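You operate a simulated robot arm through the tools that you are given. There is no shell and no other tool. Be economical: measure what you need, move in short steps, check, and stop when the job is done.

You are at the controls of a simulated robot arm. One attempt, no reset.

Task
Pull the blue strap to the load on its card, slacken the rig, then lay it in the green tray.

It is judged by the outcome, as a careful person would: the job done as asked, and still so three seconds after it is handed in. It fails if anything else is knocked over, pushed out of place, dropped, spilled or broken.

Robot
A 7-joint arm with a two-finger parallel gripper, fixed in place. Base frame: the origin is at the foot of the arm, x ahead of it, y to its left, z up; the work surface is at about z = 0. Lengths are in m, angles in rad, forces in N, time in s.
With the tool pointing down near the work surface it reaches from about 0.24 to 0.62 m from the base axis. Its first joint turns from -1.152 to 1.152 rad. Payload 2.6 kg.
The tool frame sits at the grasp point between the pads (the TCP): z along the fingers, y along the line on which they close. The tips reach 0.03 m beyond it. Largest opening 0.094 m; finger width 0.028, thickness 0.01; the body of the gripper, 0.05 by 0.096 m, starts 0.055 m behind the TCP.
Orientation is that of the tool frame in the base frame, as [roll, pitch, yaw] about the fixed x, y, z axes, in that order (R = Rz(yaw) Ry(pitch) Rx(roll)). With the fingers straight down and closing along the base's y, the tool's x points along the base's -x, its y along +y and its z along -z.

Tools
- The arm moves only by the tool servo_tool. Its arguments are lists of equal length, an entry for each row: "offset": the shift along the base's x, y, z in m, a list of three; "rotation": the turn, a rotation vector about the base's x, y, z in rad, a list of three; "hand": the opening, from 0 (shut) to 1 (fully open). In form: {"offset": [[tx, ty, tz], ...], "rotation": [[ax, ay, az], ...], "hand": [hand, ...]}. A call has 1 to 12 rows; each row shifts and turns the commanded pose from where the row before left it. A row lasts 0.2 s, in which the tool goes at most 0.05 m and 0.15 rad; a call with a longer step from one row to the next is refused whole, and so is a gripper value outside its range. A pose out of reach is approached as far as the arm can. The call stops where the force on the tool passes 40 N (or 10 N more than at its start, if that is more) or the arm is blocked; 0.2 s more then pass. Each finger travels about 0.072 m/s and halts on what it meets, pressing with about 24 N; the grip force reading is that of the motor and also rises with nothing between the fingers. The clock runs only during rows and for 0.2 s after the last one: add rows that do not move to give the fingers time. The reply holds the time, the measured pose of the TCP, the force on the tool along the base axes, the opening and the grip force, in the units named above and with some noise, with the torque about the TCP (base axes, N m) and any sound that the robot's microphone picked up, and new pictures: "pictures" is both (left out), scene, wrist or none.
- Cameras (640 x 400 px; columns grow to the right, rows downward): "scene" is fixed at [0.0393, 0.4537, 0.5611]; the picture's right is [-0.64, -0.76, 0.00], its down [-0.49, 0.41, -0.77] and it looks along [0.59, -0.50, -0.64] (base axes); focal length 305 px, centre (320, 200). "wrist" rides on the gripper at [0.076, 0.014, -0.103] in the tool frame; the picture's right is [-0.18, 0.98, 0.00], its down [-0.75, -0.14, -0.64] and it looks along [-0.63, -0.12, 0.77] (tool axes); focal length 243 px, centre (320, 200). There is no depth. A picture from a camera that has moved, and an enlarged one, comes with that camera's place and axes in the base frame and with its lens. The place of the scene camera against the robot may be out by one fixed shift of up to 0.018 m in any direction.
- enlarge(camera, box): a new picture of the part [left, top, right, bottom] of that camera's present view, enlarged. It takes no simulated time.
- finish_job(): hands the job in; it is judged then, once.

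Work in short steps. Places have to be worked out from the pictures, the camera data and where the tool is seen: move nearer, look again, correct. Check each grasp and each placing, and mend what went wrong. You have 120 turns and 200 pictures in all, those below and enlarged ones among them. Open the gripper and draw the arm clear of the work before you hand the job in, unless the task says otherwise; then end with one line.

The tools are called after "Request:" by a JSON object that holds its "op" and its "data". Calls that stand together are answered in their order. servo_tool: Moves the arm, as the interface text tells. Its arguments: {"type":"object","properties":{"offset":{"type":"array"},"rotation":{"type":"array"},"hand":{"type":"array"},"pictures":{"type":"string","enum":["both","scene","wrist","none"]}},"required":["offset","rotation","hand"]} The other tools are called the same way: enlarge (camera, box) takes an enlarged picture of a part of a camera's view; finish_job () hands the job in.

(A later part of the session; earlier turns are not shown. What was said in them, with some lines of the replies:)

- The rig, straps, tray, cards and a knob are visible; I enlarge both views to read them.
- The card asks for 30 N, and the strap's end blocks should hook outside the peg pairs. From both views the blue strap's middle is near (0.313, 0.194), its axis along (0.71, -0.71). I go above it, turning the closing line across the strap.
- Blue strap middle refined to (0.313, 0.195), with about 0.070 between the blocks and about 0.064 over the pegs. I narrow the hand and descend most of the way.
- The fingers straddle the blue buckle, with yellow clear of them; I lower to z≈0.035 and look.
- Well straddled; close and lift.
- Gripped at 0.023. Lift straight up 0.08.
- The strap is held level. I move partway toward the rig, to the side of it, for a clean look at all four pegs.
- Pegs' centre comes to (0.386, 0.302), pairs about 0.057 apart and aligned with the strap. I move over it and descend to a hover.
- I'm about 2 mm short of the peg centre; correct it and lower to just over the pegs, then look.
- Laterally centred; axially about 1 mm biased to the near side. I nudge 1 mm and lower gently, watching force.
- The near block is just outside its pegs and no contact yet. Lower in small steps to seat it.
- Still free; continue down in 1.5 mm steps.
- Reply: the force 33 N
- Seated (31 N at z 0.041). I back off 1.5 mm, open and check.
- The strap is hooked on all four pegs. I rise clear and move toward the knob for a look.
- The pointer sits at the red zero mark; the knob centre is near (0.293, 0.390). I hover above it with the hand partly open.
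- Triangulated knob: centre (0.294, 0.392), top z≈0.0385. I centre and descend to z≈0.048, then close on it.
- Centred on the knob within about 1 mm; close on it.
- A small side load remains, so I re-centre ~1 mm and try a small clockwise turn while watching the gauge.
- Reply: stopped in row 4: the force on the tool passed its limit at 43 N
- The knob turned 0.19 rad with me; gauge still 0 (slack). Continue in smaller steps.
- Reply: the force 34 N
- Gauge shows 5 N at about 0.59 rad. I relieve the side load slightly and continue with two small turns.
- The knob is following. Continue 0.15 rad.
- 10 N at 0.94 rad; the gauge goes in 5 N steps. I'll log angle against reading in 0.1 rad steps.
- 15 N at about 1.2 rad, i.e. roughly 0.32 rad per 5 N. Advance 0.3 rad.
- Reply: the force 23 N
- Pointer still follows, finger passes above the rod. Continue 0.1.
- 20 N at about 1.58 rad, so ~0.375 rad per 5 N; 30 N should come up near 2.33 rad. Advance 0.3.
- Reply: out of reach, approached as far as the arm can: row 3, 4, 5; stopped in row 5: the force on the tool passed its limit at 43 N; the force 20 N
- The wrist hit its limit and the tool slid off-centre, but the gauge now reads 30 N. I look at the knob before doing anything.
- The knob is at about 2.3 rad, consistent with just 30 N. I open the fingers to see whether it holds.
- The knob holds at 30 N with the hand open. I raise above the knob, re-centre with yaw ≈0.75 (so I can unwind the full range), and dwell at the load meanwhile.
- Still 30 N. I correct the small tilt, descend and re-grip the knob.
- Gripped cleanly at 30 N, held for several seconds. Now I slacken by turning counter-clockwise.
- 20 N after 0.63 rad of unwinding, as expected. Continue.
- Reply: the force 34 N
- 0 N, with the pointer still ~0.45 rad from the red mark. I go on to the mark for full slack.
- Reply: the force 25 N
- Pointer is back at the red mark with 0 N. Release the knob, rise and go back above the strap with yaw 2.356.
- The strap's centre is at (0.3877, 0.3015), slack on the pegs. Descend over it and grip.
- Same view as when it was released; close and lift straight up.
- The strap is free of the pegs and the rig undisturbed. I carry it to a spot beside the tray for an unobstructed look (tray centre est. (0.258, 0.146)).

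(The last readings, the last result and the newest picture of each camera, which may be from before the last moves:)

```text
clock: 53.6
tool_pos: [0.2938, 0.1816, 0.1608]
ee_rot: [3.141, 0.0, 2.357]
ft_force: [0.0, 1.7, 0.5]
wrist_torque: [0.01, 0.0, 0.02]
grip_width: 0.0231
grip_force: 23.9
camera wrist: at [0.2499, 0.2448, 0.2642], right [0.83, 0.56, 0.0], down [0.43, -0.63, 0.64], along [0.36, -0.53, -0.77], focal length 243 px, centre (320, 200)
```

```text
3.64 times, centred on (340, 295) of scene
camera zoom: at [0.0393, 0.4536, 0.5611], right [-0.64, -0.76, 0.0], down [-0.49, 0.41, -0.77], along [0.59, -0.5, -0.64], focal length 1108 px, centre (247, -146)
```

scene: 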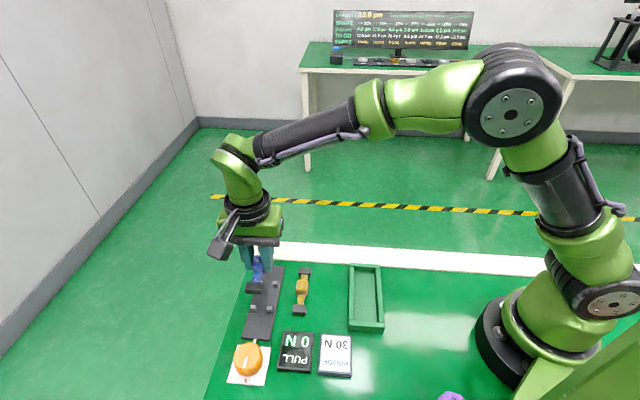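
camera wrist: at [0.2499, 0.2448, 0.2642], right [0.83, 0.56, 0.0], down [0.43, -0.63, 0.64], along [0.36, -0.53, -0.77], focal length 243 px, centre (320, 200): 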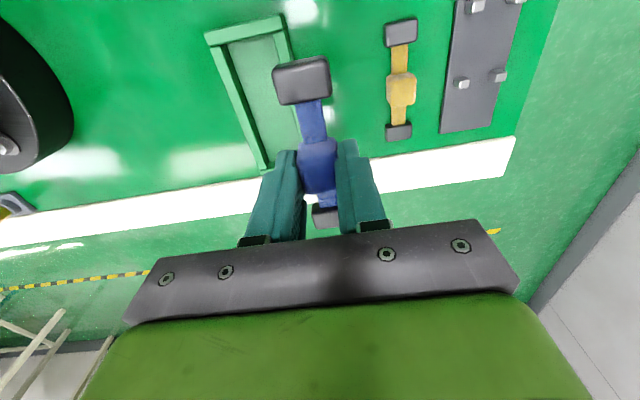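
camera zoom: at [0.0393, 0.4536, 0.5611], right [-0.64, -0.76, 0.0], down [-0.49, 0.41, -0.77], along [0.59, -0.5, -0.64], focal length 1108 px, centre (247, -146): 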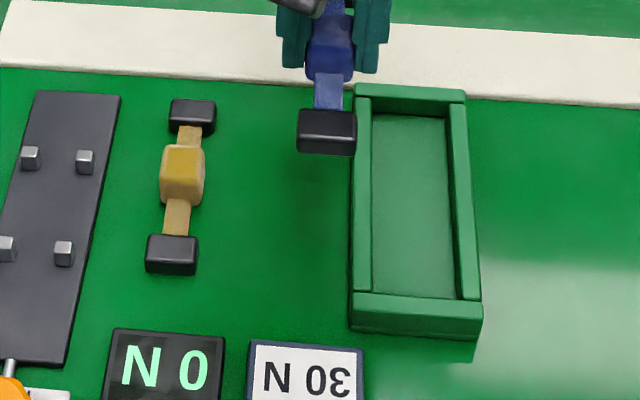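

Tray centre refined to about (0.258, 0.143), interior ~0.125 × 0.045. I move over it and hover lower.

Request:
{"op": "servo_tool", "data": {"offset": [[-0.018, -0.019, 0], [-0.018, -0.0195, 0], [0, 0, -0.03], [0, 0, -0.03], [0, 0, 0]], "rotation": [[0, 0, 0], [0, 0, 0], [0, 0, 0], [0, 0, 0], [0, 0, 0]], "hand": [0.1, 0.1, 0.1, 0.1, 0.1], "pictures": "none"}}

Request:
{"op": "enlarge", "data": {"camera": "wrist", "box": [220, 0, 420, 240]}}

Request:
{"op": "enlarge", "data": {"camera": "scene", "box": [310, 230, 420, 340]}}

```text
clock: 54.8
tool_pos: [0.2576, 0.143, 0.1004]
ee_rot: [3.14, -0.003, 2.357]
ft_force: [-0.9, 0.1, -0.2]
wrist_torque: [0.03, 0.0, 0.05]
grip_width: 0.0229
grip_force: 23.8
```

```text
1.67 times, centred on (320, 120) of wrist
camera zoom: at [0.2139, 0.2069, 0.2048], right [0.83, 0.56, 0.0], down [0.43, -0.63, 0.64], along [0.36, -0.53, -0.77], focal length 404 px, centre (320, 333)
```

zoom: 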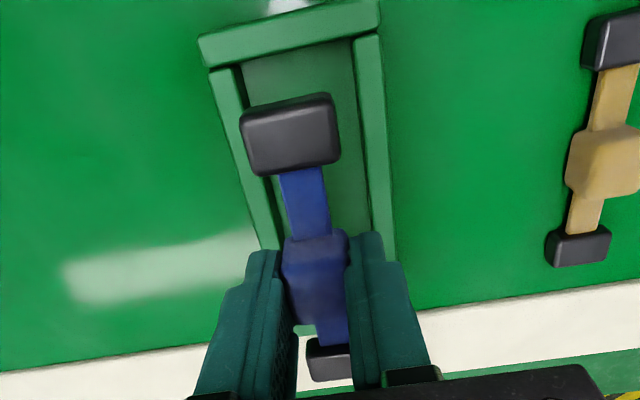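

```text
3.64 times, centred on (365, 285) of scene
camera zoom: at [0.0393, 0.4537, 0.5611], right [-0.64, -0.76, 0.0], down [-0.49, 0.41, -0.77], along [0.59, -0.5, -0.64], focal length 1108 px, centre (156, -109)
```

zoom: 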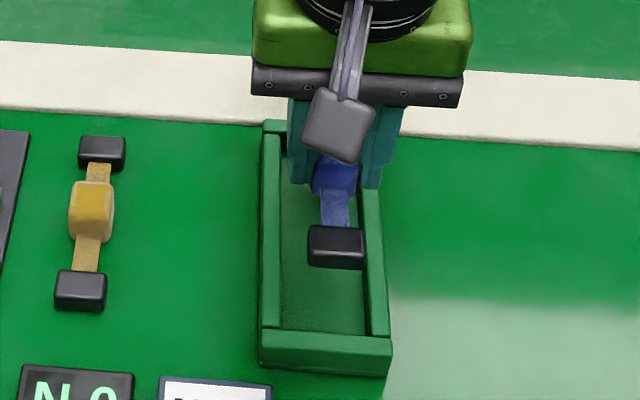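

The fingers would have only ~1.5 mm to the tray walls at this grip depth. Safer: set the strap down at its original free spot, regrip it higher on the buckle, and then place it with the tips above the rim.

Request:
{"op": "servo_tool", "data": {"offset": [[0, 0, 0.03], [0.019, 0.017, 0.01], [0.019, 0.0175, 0], [0.0185, 0.0175, 0], [0, 0, -0.03], [0, 0, -0.03], [0, 0, -0.025], [0, 0, -0.01], [0, 0, 0]], "rotation": [[0, 0, 0], [0, 0, 0], [0, 0, 0], [0, 0, 0], [0, 0, 0], [0, 0, 0], [0, 0, 0], [0, 0, 0], [0, 0, 0]], "hand": [0.1, 0.1, 0.1, 0.1, 0.1, 0.1, 0.1, 0.1, 0.1]}}

Request:
{"op": "enlarge", "data": {"camera": "scene", "box": [270, 240, 390, 340]}}

```text
clock: 56.8
tool_pos: [0.3141, 0.1942, 0.046]
ee_rot: [3.14, -0.001, 2.357]
ft_force: [-0.7, -1.1, -1.0]
wrist_torque: [0.0, 0.0, 0.02]
grip_width: 0.0231
grip_force: 23.9
camera wrist: at [0.2703, 0.2573, 0.1494], right [0.83, 0.56, 0.0], down [0.43, -0.63, 0.64], along [0.36, -0.53, -0.77], focal length 243 px, centre (320, 200)
```

scene: 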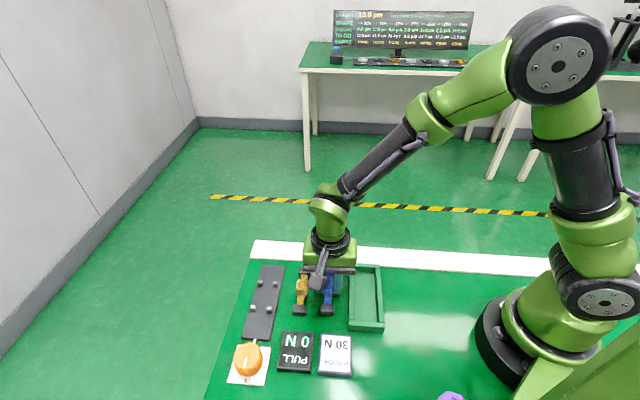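
wrist: 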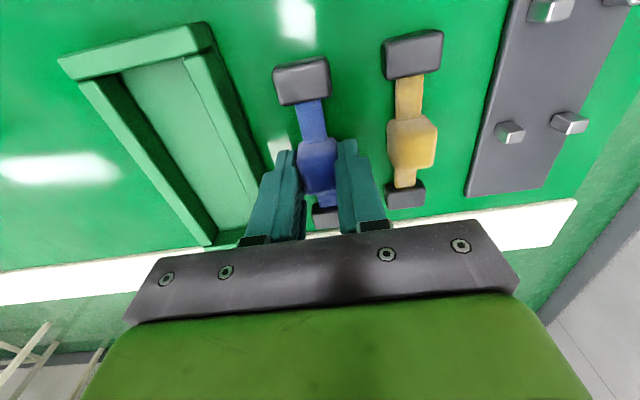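

```text
4.00 times, centred on (330, 290) of scene
camera zoom: at [0.0394, 0.4537, 0.5611], right [-0.64, -0.76, 0.0], down [-0.49, 0.41, -0.77], along [0.59, -0.5, -0.64], focal length 1219 px, centre (280, -160)
```

zoom: 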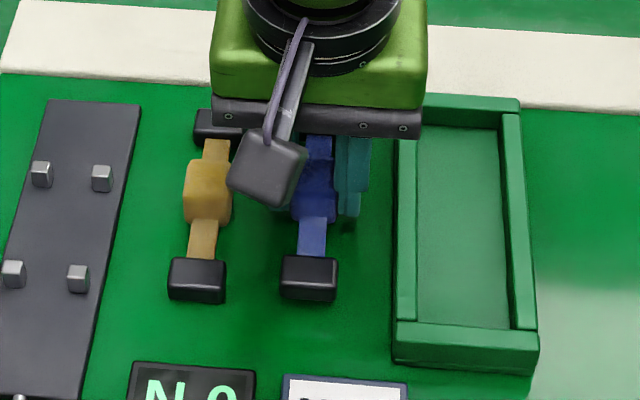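

Lower the last centimetre until the strap touches the table.

Request:
{"op": "servo_tool", "data": {"offset": [[0, 0, -0.005], [0, 0, -0.0035], [0, 0, -0.001], [0, 0, -0.0005], [0, 0, 0]], "rotation": [[0, 0, 0], [0, 0, 0], [0, 0, 0], [0, 0, 0], [0, 0, 0]], "hand": [0.1, 0.1, 0.1, 0.1, 0.1], "pictures": "none"}}

```text
clock: 58.0
tool_pos: [0.3132, 0.1952, 0.0359]
ee_rot: [-3.14, -0.002, 2.357]
ft_force: [-0.6, -0.5, 0.0]
wrist_torque: [0.03, -0.03, 0.01]
grip_width: 0.0229
grip_force: 24.5
```

Request:
{"op": "servo_tool", "data": {"offset": [[0, 0, -0.0005], [0, 0, -0.0005], [0, 0, 0]], "rotation": [[0, 0, 0], [0, 0, 0], [0, 0, 0]], "hand": [0.1, 0.1, 0.1], "pictures": "none"}}

```text
clock: 58.8
tool_pos: [0.3145, 0.194, 0.035]
ee_rot: [-3.142, 0.0, 2.355]
ft_force: [-0.4, -0.7, 3.3]
wrist_torque: [-0.05, 0.02, 0.0]
grip_width: 0.023
grip_force: 24.3
```

Touching (3 N). Release, rise 11 mm, and regrip higher.

Request:
{"op": "servo_tool", "data": {"offset": [[0, 0, 0], [0, 0, 0], [0, 0, 0.006], [0, 0, 0.005], [0, 0, 0], [0, 0, 0], [0, 0, 0]], "rotation": [[0, 0, 0], [0, 0, 0], [0, 0, 0], [0, 0, 0], [0, 0, 0], [0, 0, 0], [0, 0, 0]], "hand": [0.35, 0.4, 0.4, 0.4, 0.1, 0.1, 0.1], "pictures": "none"}}

Request:
{"op": "enlarge", "data": {"camera": "wrist", "box": [220, 40, 420, 250]}}

Request:
{"op": "enlarge", "data": {"camera": "scene", "box": [270, 240, 390, 340]}}

```text
clock: 60.4
tool_pos: [0.3142, 0.1953, 0.0459]
ee_rot: [-3.141, -0.002, 2.356]
ft_force: [-0.4, -0.2, -0.1]
wrist_torque: [0.02, 0.04, 0.01]
grip_width: 0.0231
grip_force: 23.8
```

```text
1.90 times, centred on (320, 145) of wrist
camera zoom: at [0.2701, 0.2573, 0.1505], right [0.83, 0.56, 0.0], down [0.43, -0.63, 0.64], along [0.36, -0.53, -0.77], focal length 462 px, centre (320, 305)
```

zoom: 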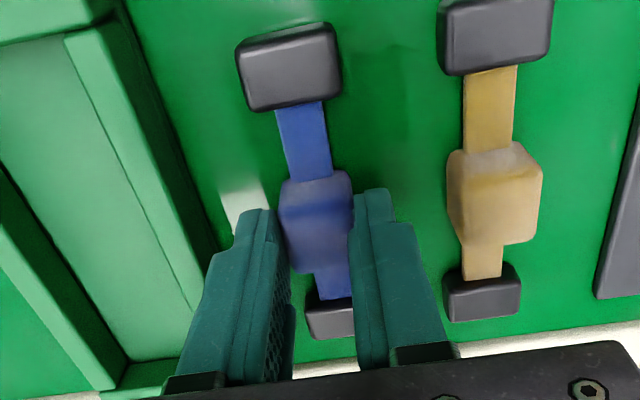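

```text
4.00 times, centred on (330, 290) of scene
camera zoom: at [0.0393, 0.4537, 0.5611], right [-0.64, -0.76, 0.0], down [-0.49, 0.41, -0.77], along [0.59, -0.5, -0.64], focal length 1219 px, centre (280, -160)
```

zoom: 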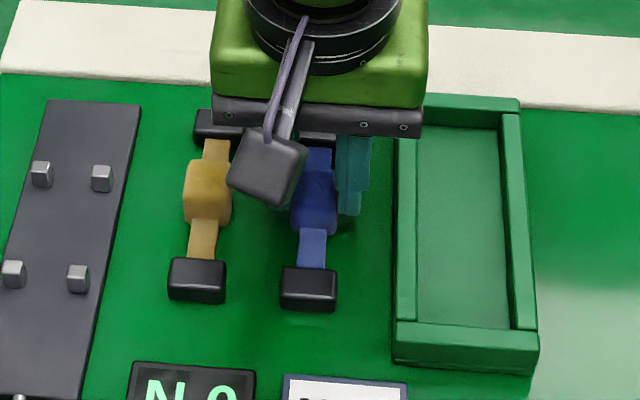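

Gripped higher, same width. Lift and carry over the tray.

Request:
{"op": "servo_tool", "data": {"offset": [[0, 0, 0.01], [0, 0, 0.02], [0, 0, 0.03], [-0.0185, -0.0173, 0], [-0.0185, -0.0173, 0], [-0.018, -0.0173, 0], [0, 0, -0.02], [0, 0, 0]], "rotation": [[0, 0, 0], [0, 0, 0], [0, 0, 0], [0, 0, 0], [0, 0, 0], [0, 0, 0], [0, 0, 0], [0, 0, 0]], "hand": [0.1, 0.1, 0.1, 0.1, 0.1, 0.1, 0.1, 0.1], "pictures": "none"}}

Request:
{"op": "enlarge", "data": {"camera": "wrist", "box": [220, 20, 420, 240]}}

Request:
{"op": "enlarge", "data": {"camera": "scene", "box": [310, 230, 420, 340]}}

```text
clock: 62.2
tool_pos: [0.258, 0.1441, 0.0849]
ee_rot: [3.141, -0.002, 2.356]
ft_force: [-0.4, 0.1, -0.3]
wrist_torque: [0.01, 0.0, 0.0]
grip_width: 0.023
grip_force: 24.3
```

```text
1.82 times, centred on (320, 130) of wrist
camera zoom: at [0.2141, 0.2068, 0.1898], right [0.83, 0.56, 0.0], down [0.43, -0.63, 0.64], along [0.36, -0.53, -0.77], focal length 441 px, centre (320, 327)
```

zoom: 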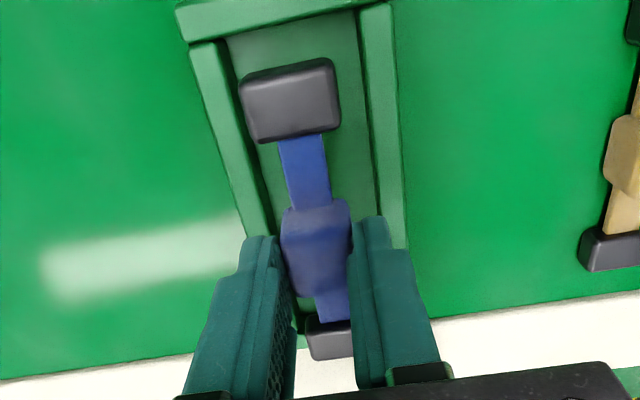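

```text
3.64 times, centred on (365, 285) of scene
camera zoom: at [0.0393, 0.4537, 0.5611], right [-0.64, -0.76, 0.0], down [-0.49, 0.41, -0.77], along [0.59, -0.5, -0.64], focal length 1108 px, centre (156, -109)
```

zoom: 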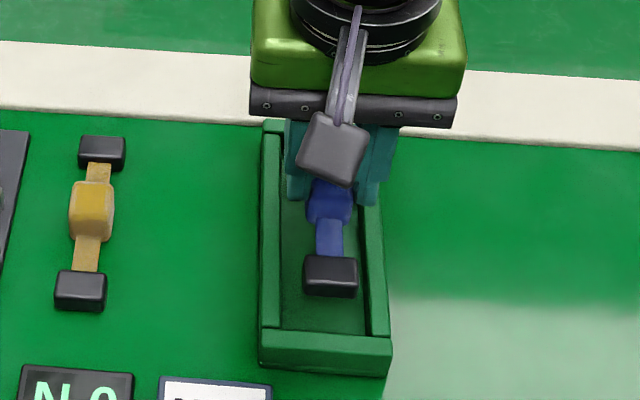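

Still well aligned; nudge 1 mm laterally and lower to just above the rim.

Request:
{"op": "servo_tool", "data": {"offset": [[0.0007, 0.0007, -0.01], [0, 0, -0.009], [0, 0, 0]], "rotation": [[0, 0, 0], [0, 0, 0], [0, 0, 0]], "hand": [0.1, 0.1, 0.1], "pictures": "none"}}

Request:
{"op": "enlarge", "data": {"camera": "wrist", "box": [220, 20, 420, 250]}}

Request:
{"op": "enlarge", "data": {"camera": "scene", "box": [310, 230, 420, 340]}}

```text
clock: 63.0
tool_pos: [0.2595, 0.1438, 0.0676]
ee_rot: [-3.141, 0.0, 2.357]
ft_force: [0.2, 0.1, -0.5]
wrist_torque: [0.01, 0.03, -0.01]
grip_width: 0.023
grip_force: 23.9
```

```text
1.74 times, centred on (320, 135) of wrist
camera zoom: at [0.2156, 0.2069, 0.171], right [0.83, 0.56, 0.0], down [0.43, -0.63, 0.64], along [0.36, -0.53, -0.77], focal length 422 px, centre (320, 313)
```

zoom: 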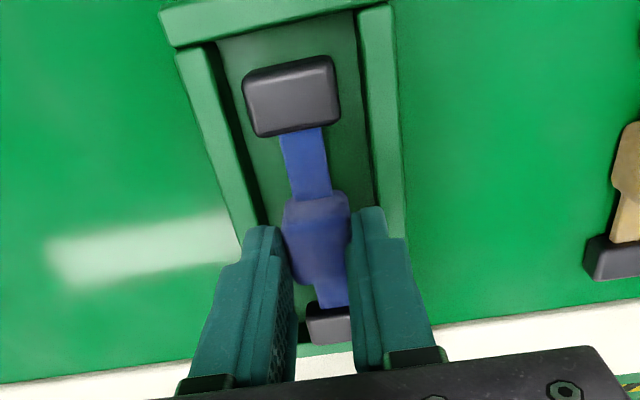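

```text
3.64 times, centred on (365, 285) of scene
camera zoom: at [0.0393, 0.4537, 0.5611], right [-0.64, -0.76, 0.0], down [-0.49, 0.41, -0.77], along [0.59, -0.5, -0.64], focal length 1108 px, centre (156, -109)
```

zoom: 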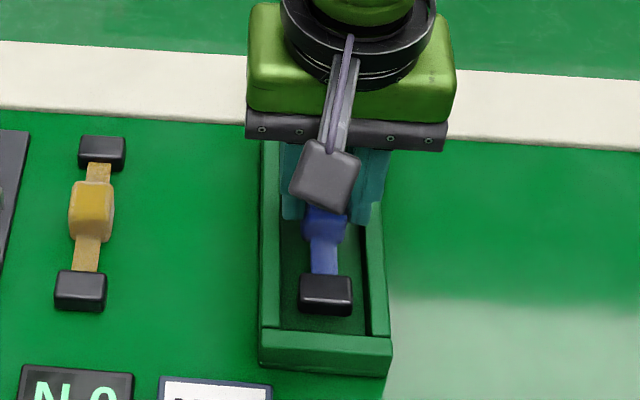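

Aligned in both views. Lower into the tray, slowing near the floor.

Request:
{"op": "servo_tool", "data": {"offset": [[0.0007, -0.0007, -0.006], [0, 0, -0.006], [0, 0, -0.003], [0, 0, -0.001], [0, 0, 0]], "rotation": [[0, 0, 0], [0, 0, 0], [0, 0, 0], [0, 0, 0], [0, 0, 0]], "hand": [0.1, 0.1, 0.1, 0.1, 0.1], "pictures": "none"}}

Request:
{"op": "enlarge", "data": {"camera": "wrist", "box": [220, 20, 420, 250]}}

Request:
{"op": "enlarge", "data": {"camera": "scene", "box": [310, 230, 420, 340]}}

```text
clock: 64.2
tool_pos: [0.2592, 0.1432, 0.0511]
ee_rot: [3.14, -0.003, 2.357]
ft_force: [-8.5, -1.9, 30.3]
wrist_torque: [-0.09, 0.25, -0.02]
grip_width: 0.023
grip_force: 23.9
```

```text
1.74 times, centred on (320, 135) of wrist
camera zoom: at [0.2158, 0.2059, 0.1554], right [0.83, 0.56, 0.0], down [0.43, -0.63, 0.64], along [0.36, -0.53, -0.77], focal length 422 px, centre (320, 313)
```

zoom: 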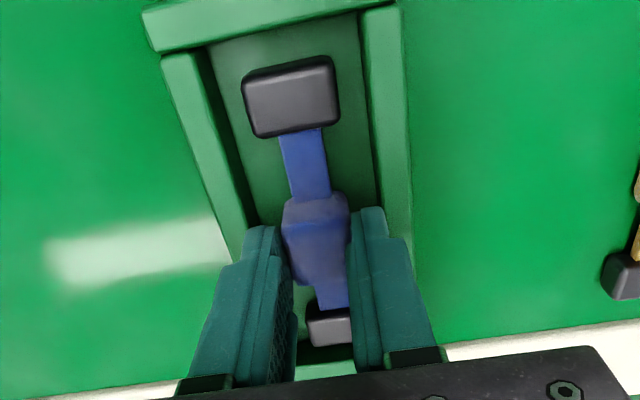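

```text
3.64 times, centred on (365, 285) of scene
camera zoom: at [0.0393, 0.4536, 0.5611], right [-0.64, -0.76, 0.0], down [-0.49, 0.41, -0.77], along [0.59, -0.5, -0.64], focal length 1108 px, centre (156, -109)
```

zoom: 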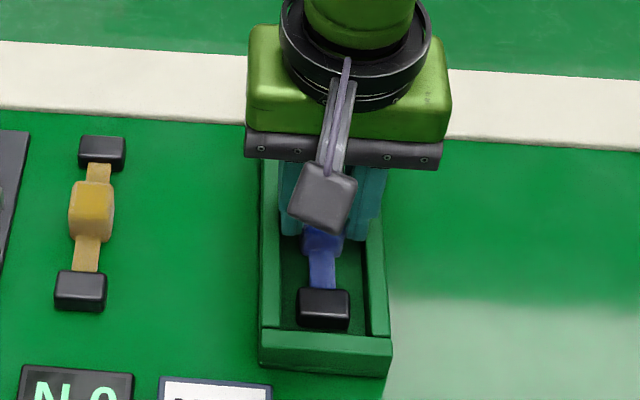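

Contact at 30 N: the strap is on the tray floor. I back off 1.5 mm, open slightly, rise a bit, then open more and lift away.

Request:
{"op": "servo_tool", "data": {"offset": [[0, 0, 0.0015], [0, 0, 0], [0, 0, 0], [0, 0, 0.004], [0, 0, 0.004], [0, 0, 0]], "rotation": [[0, 0, 0], [0, 0, 0], [0, 0, 0], [0, 0, 0], [0, 0, 0], [0, 0, 0]], "hand": [0.1, 0.28, 0.28, 0.28, 0.32, 0.4], "pictures": "none"}}

Request:
{"op": "enlarge", "data": {"camera": "wrist", "box": [220, 20, 420, 250]}}

Request:
{"op": "enlarge", "data": {"camera": "scene", "box": [310, 230, 420, 340]}}

```text
clock: 65.6
tool_pos: [0.2598, 0.1439, 0.0597]
ee_rot: [3.141, -0.002, 2.355]
ft_force: [-0.3, 0.5, -0.2]
wrist_torque: [-0.03, -0.04, 0.0]
grip_width: 0.0377
grip_force: 0.2
```

```text
1.74 times, centred on (320, 135) of wrist
camera zoom: at [0.2162, 0.2054, 0.1641], right [0.83, 0.56, 0.0], down [0.43, -0.63, 0.64], along [0.36, -0.53, -0.77], focal length 422 px, centre (320, 313)
```

zoom: 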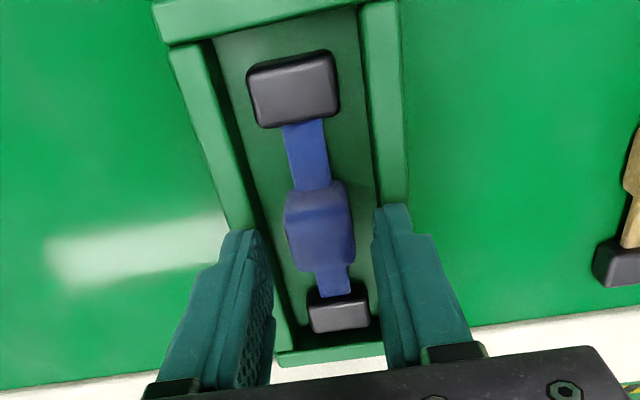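

```text
3.64 times, centred on (365, 285) of scene
camera zoom: at [0.0393, 0.4537, 0.5611], right [-0.64, -0.76, 0.0], down [-0.49, 0.41, -0.77], along [0.59, -0.5, -0.64], focal length 1108 px, centre (156, -109)
```

zoom: 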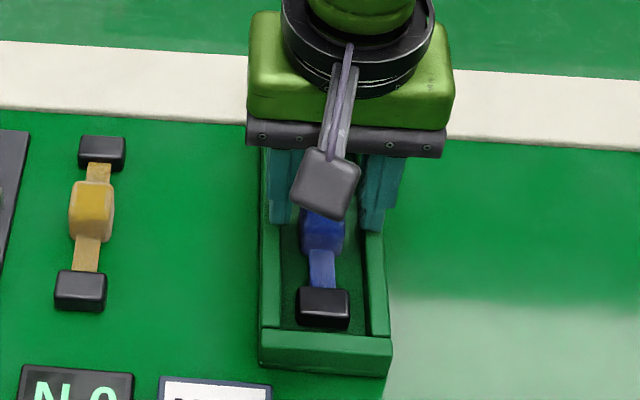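

The strap lies in the tray. Open fully while rising clear, then check.

Request:
{"op": "servo_tool", "data": {"offset": [[0, 0, 0.02], [0, 0, 0.04], [0, 0, 0.05], [0, 0, 0.05], [0.01, 0.04, 0.02], [0.01, 0.045, 0], [0, 0, 0]], "rotation": [[0, 0, 0], [0, 0, 0], [0, 0, 0], [0, 0, 0], [0, 0, 0], [0, 0, 0], [0, 0, 0]], "hand": [0.4, 0.6, 1, 1, 1, 1, 1], "pictures": "scene"}}

Request:
{"op": "enlarge", "data": {"camera": "scene", "box": [210, 250, 410, 390]}}

```text
clock: 67.2
tool_pos: [0.2803, 0.2268, 0.2415]
ee_rot: [-3.14, -0.002, 2.356]
ft_force: [0.2, 0.8, -0.1]
wrist_torque: [0.03, 0.0, -0.04]
grip_width: 0.0939
grip_force: 0.1
```

scene: 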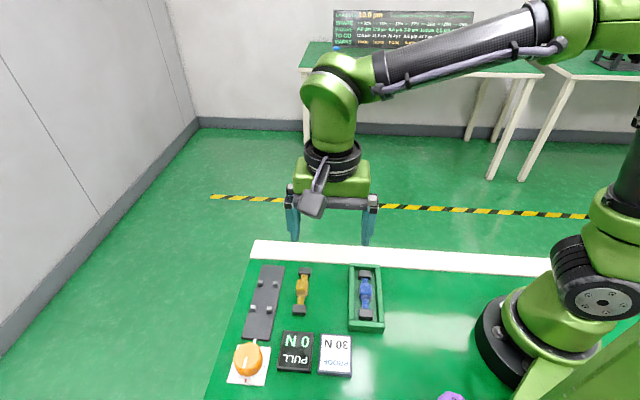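

```text
2.86 times, centred on (310, 320) of scene
camera zoom: at [0.0393, 0.4537, 0.5611], right [-0.64, -0.76, 0.0], down [-0.49, 0.41, -0.77], along [0.59, -0.5, -0.64], focal length 870 px, centre (349, -143)
```

zoom: 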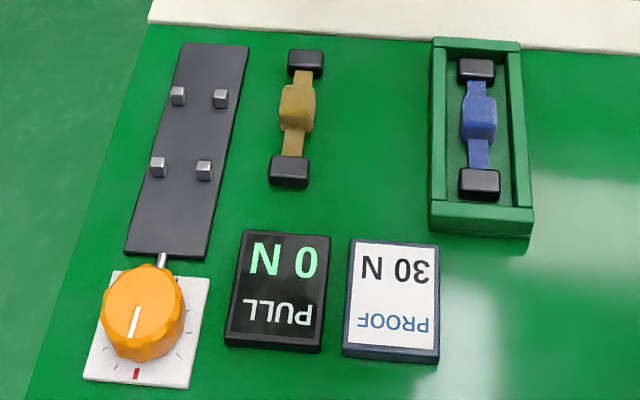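

The blue strap lies flat in the green tray, the gauge reads 0 N with the knob at its mark, and nothing else has moved. The arm is clear, so I hand in.

Request:
{"op": "finish_job", "data": {}}

```text
The job is handed in.
```

I pulled the blue strap until the gauge, which moves in 5 N steps, read the card's 30 N; the wrist hit its limit on that last turn, so it may have gone briefly past. I then slackened the rig to 0 N and laid the strap in the green tray, with nothing else moved.
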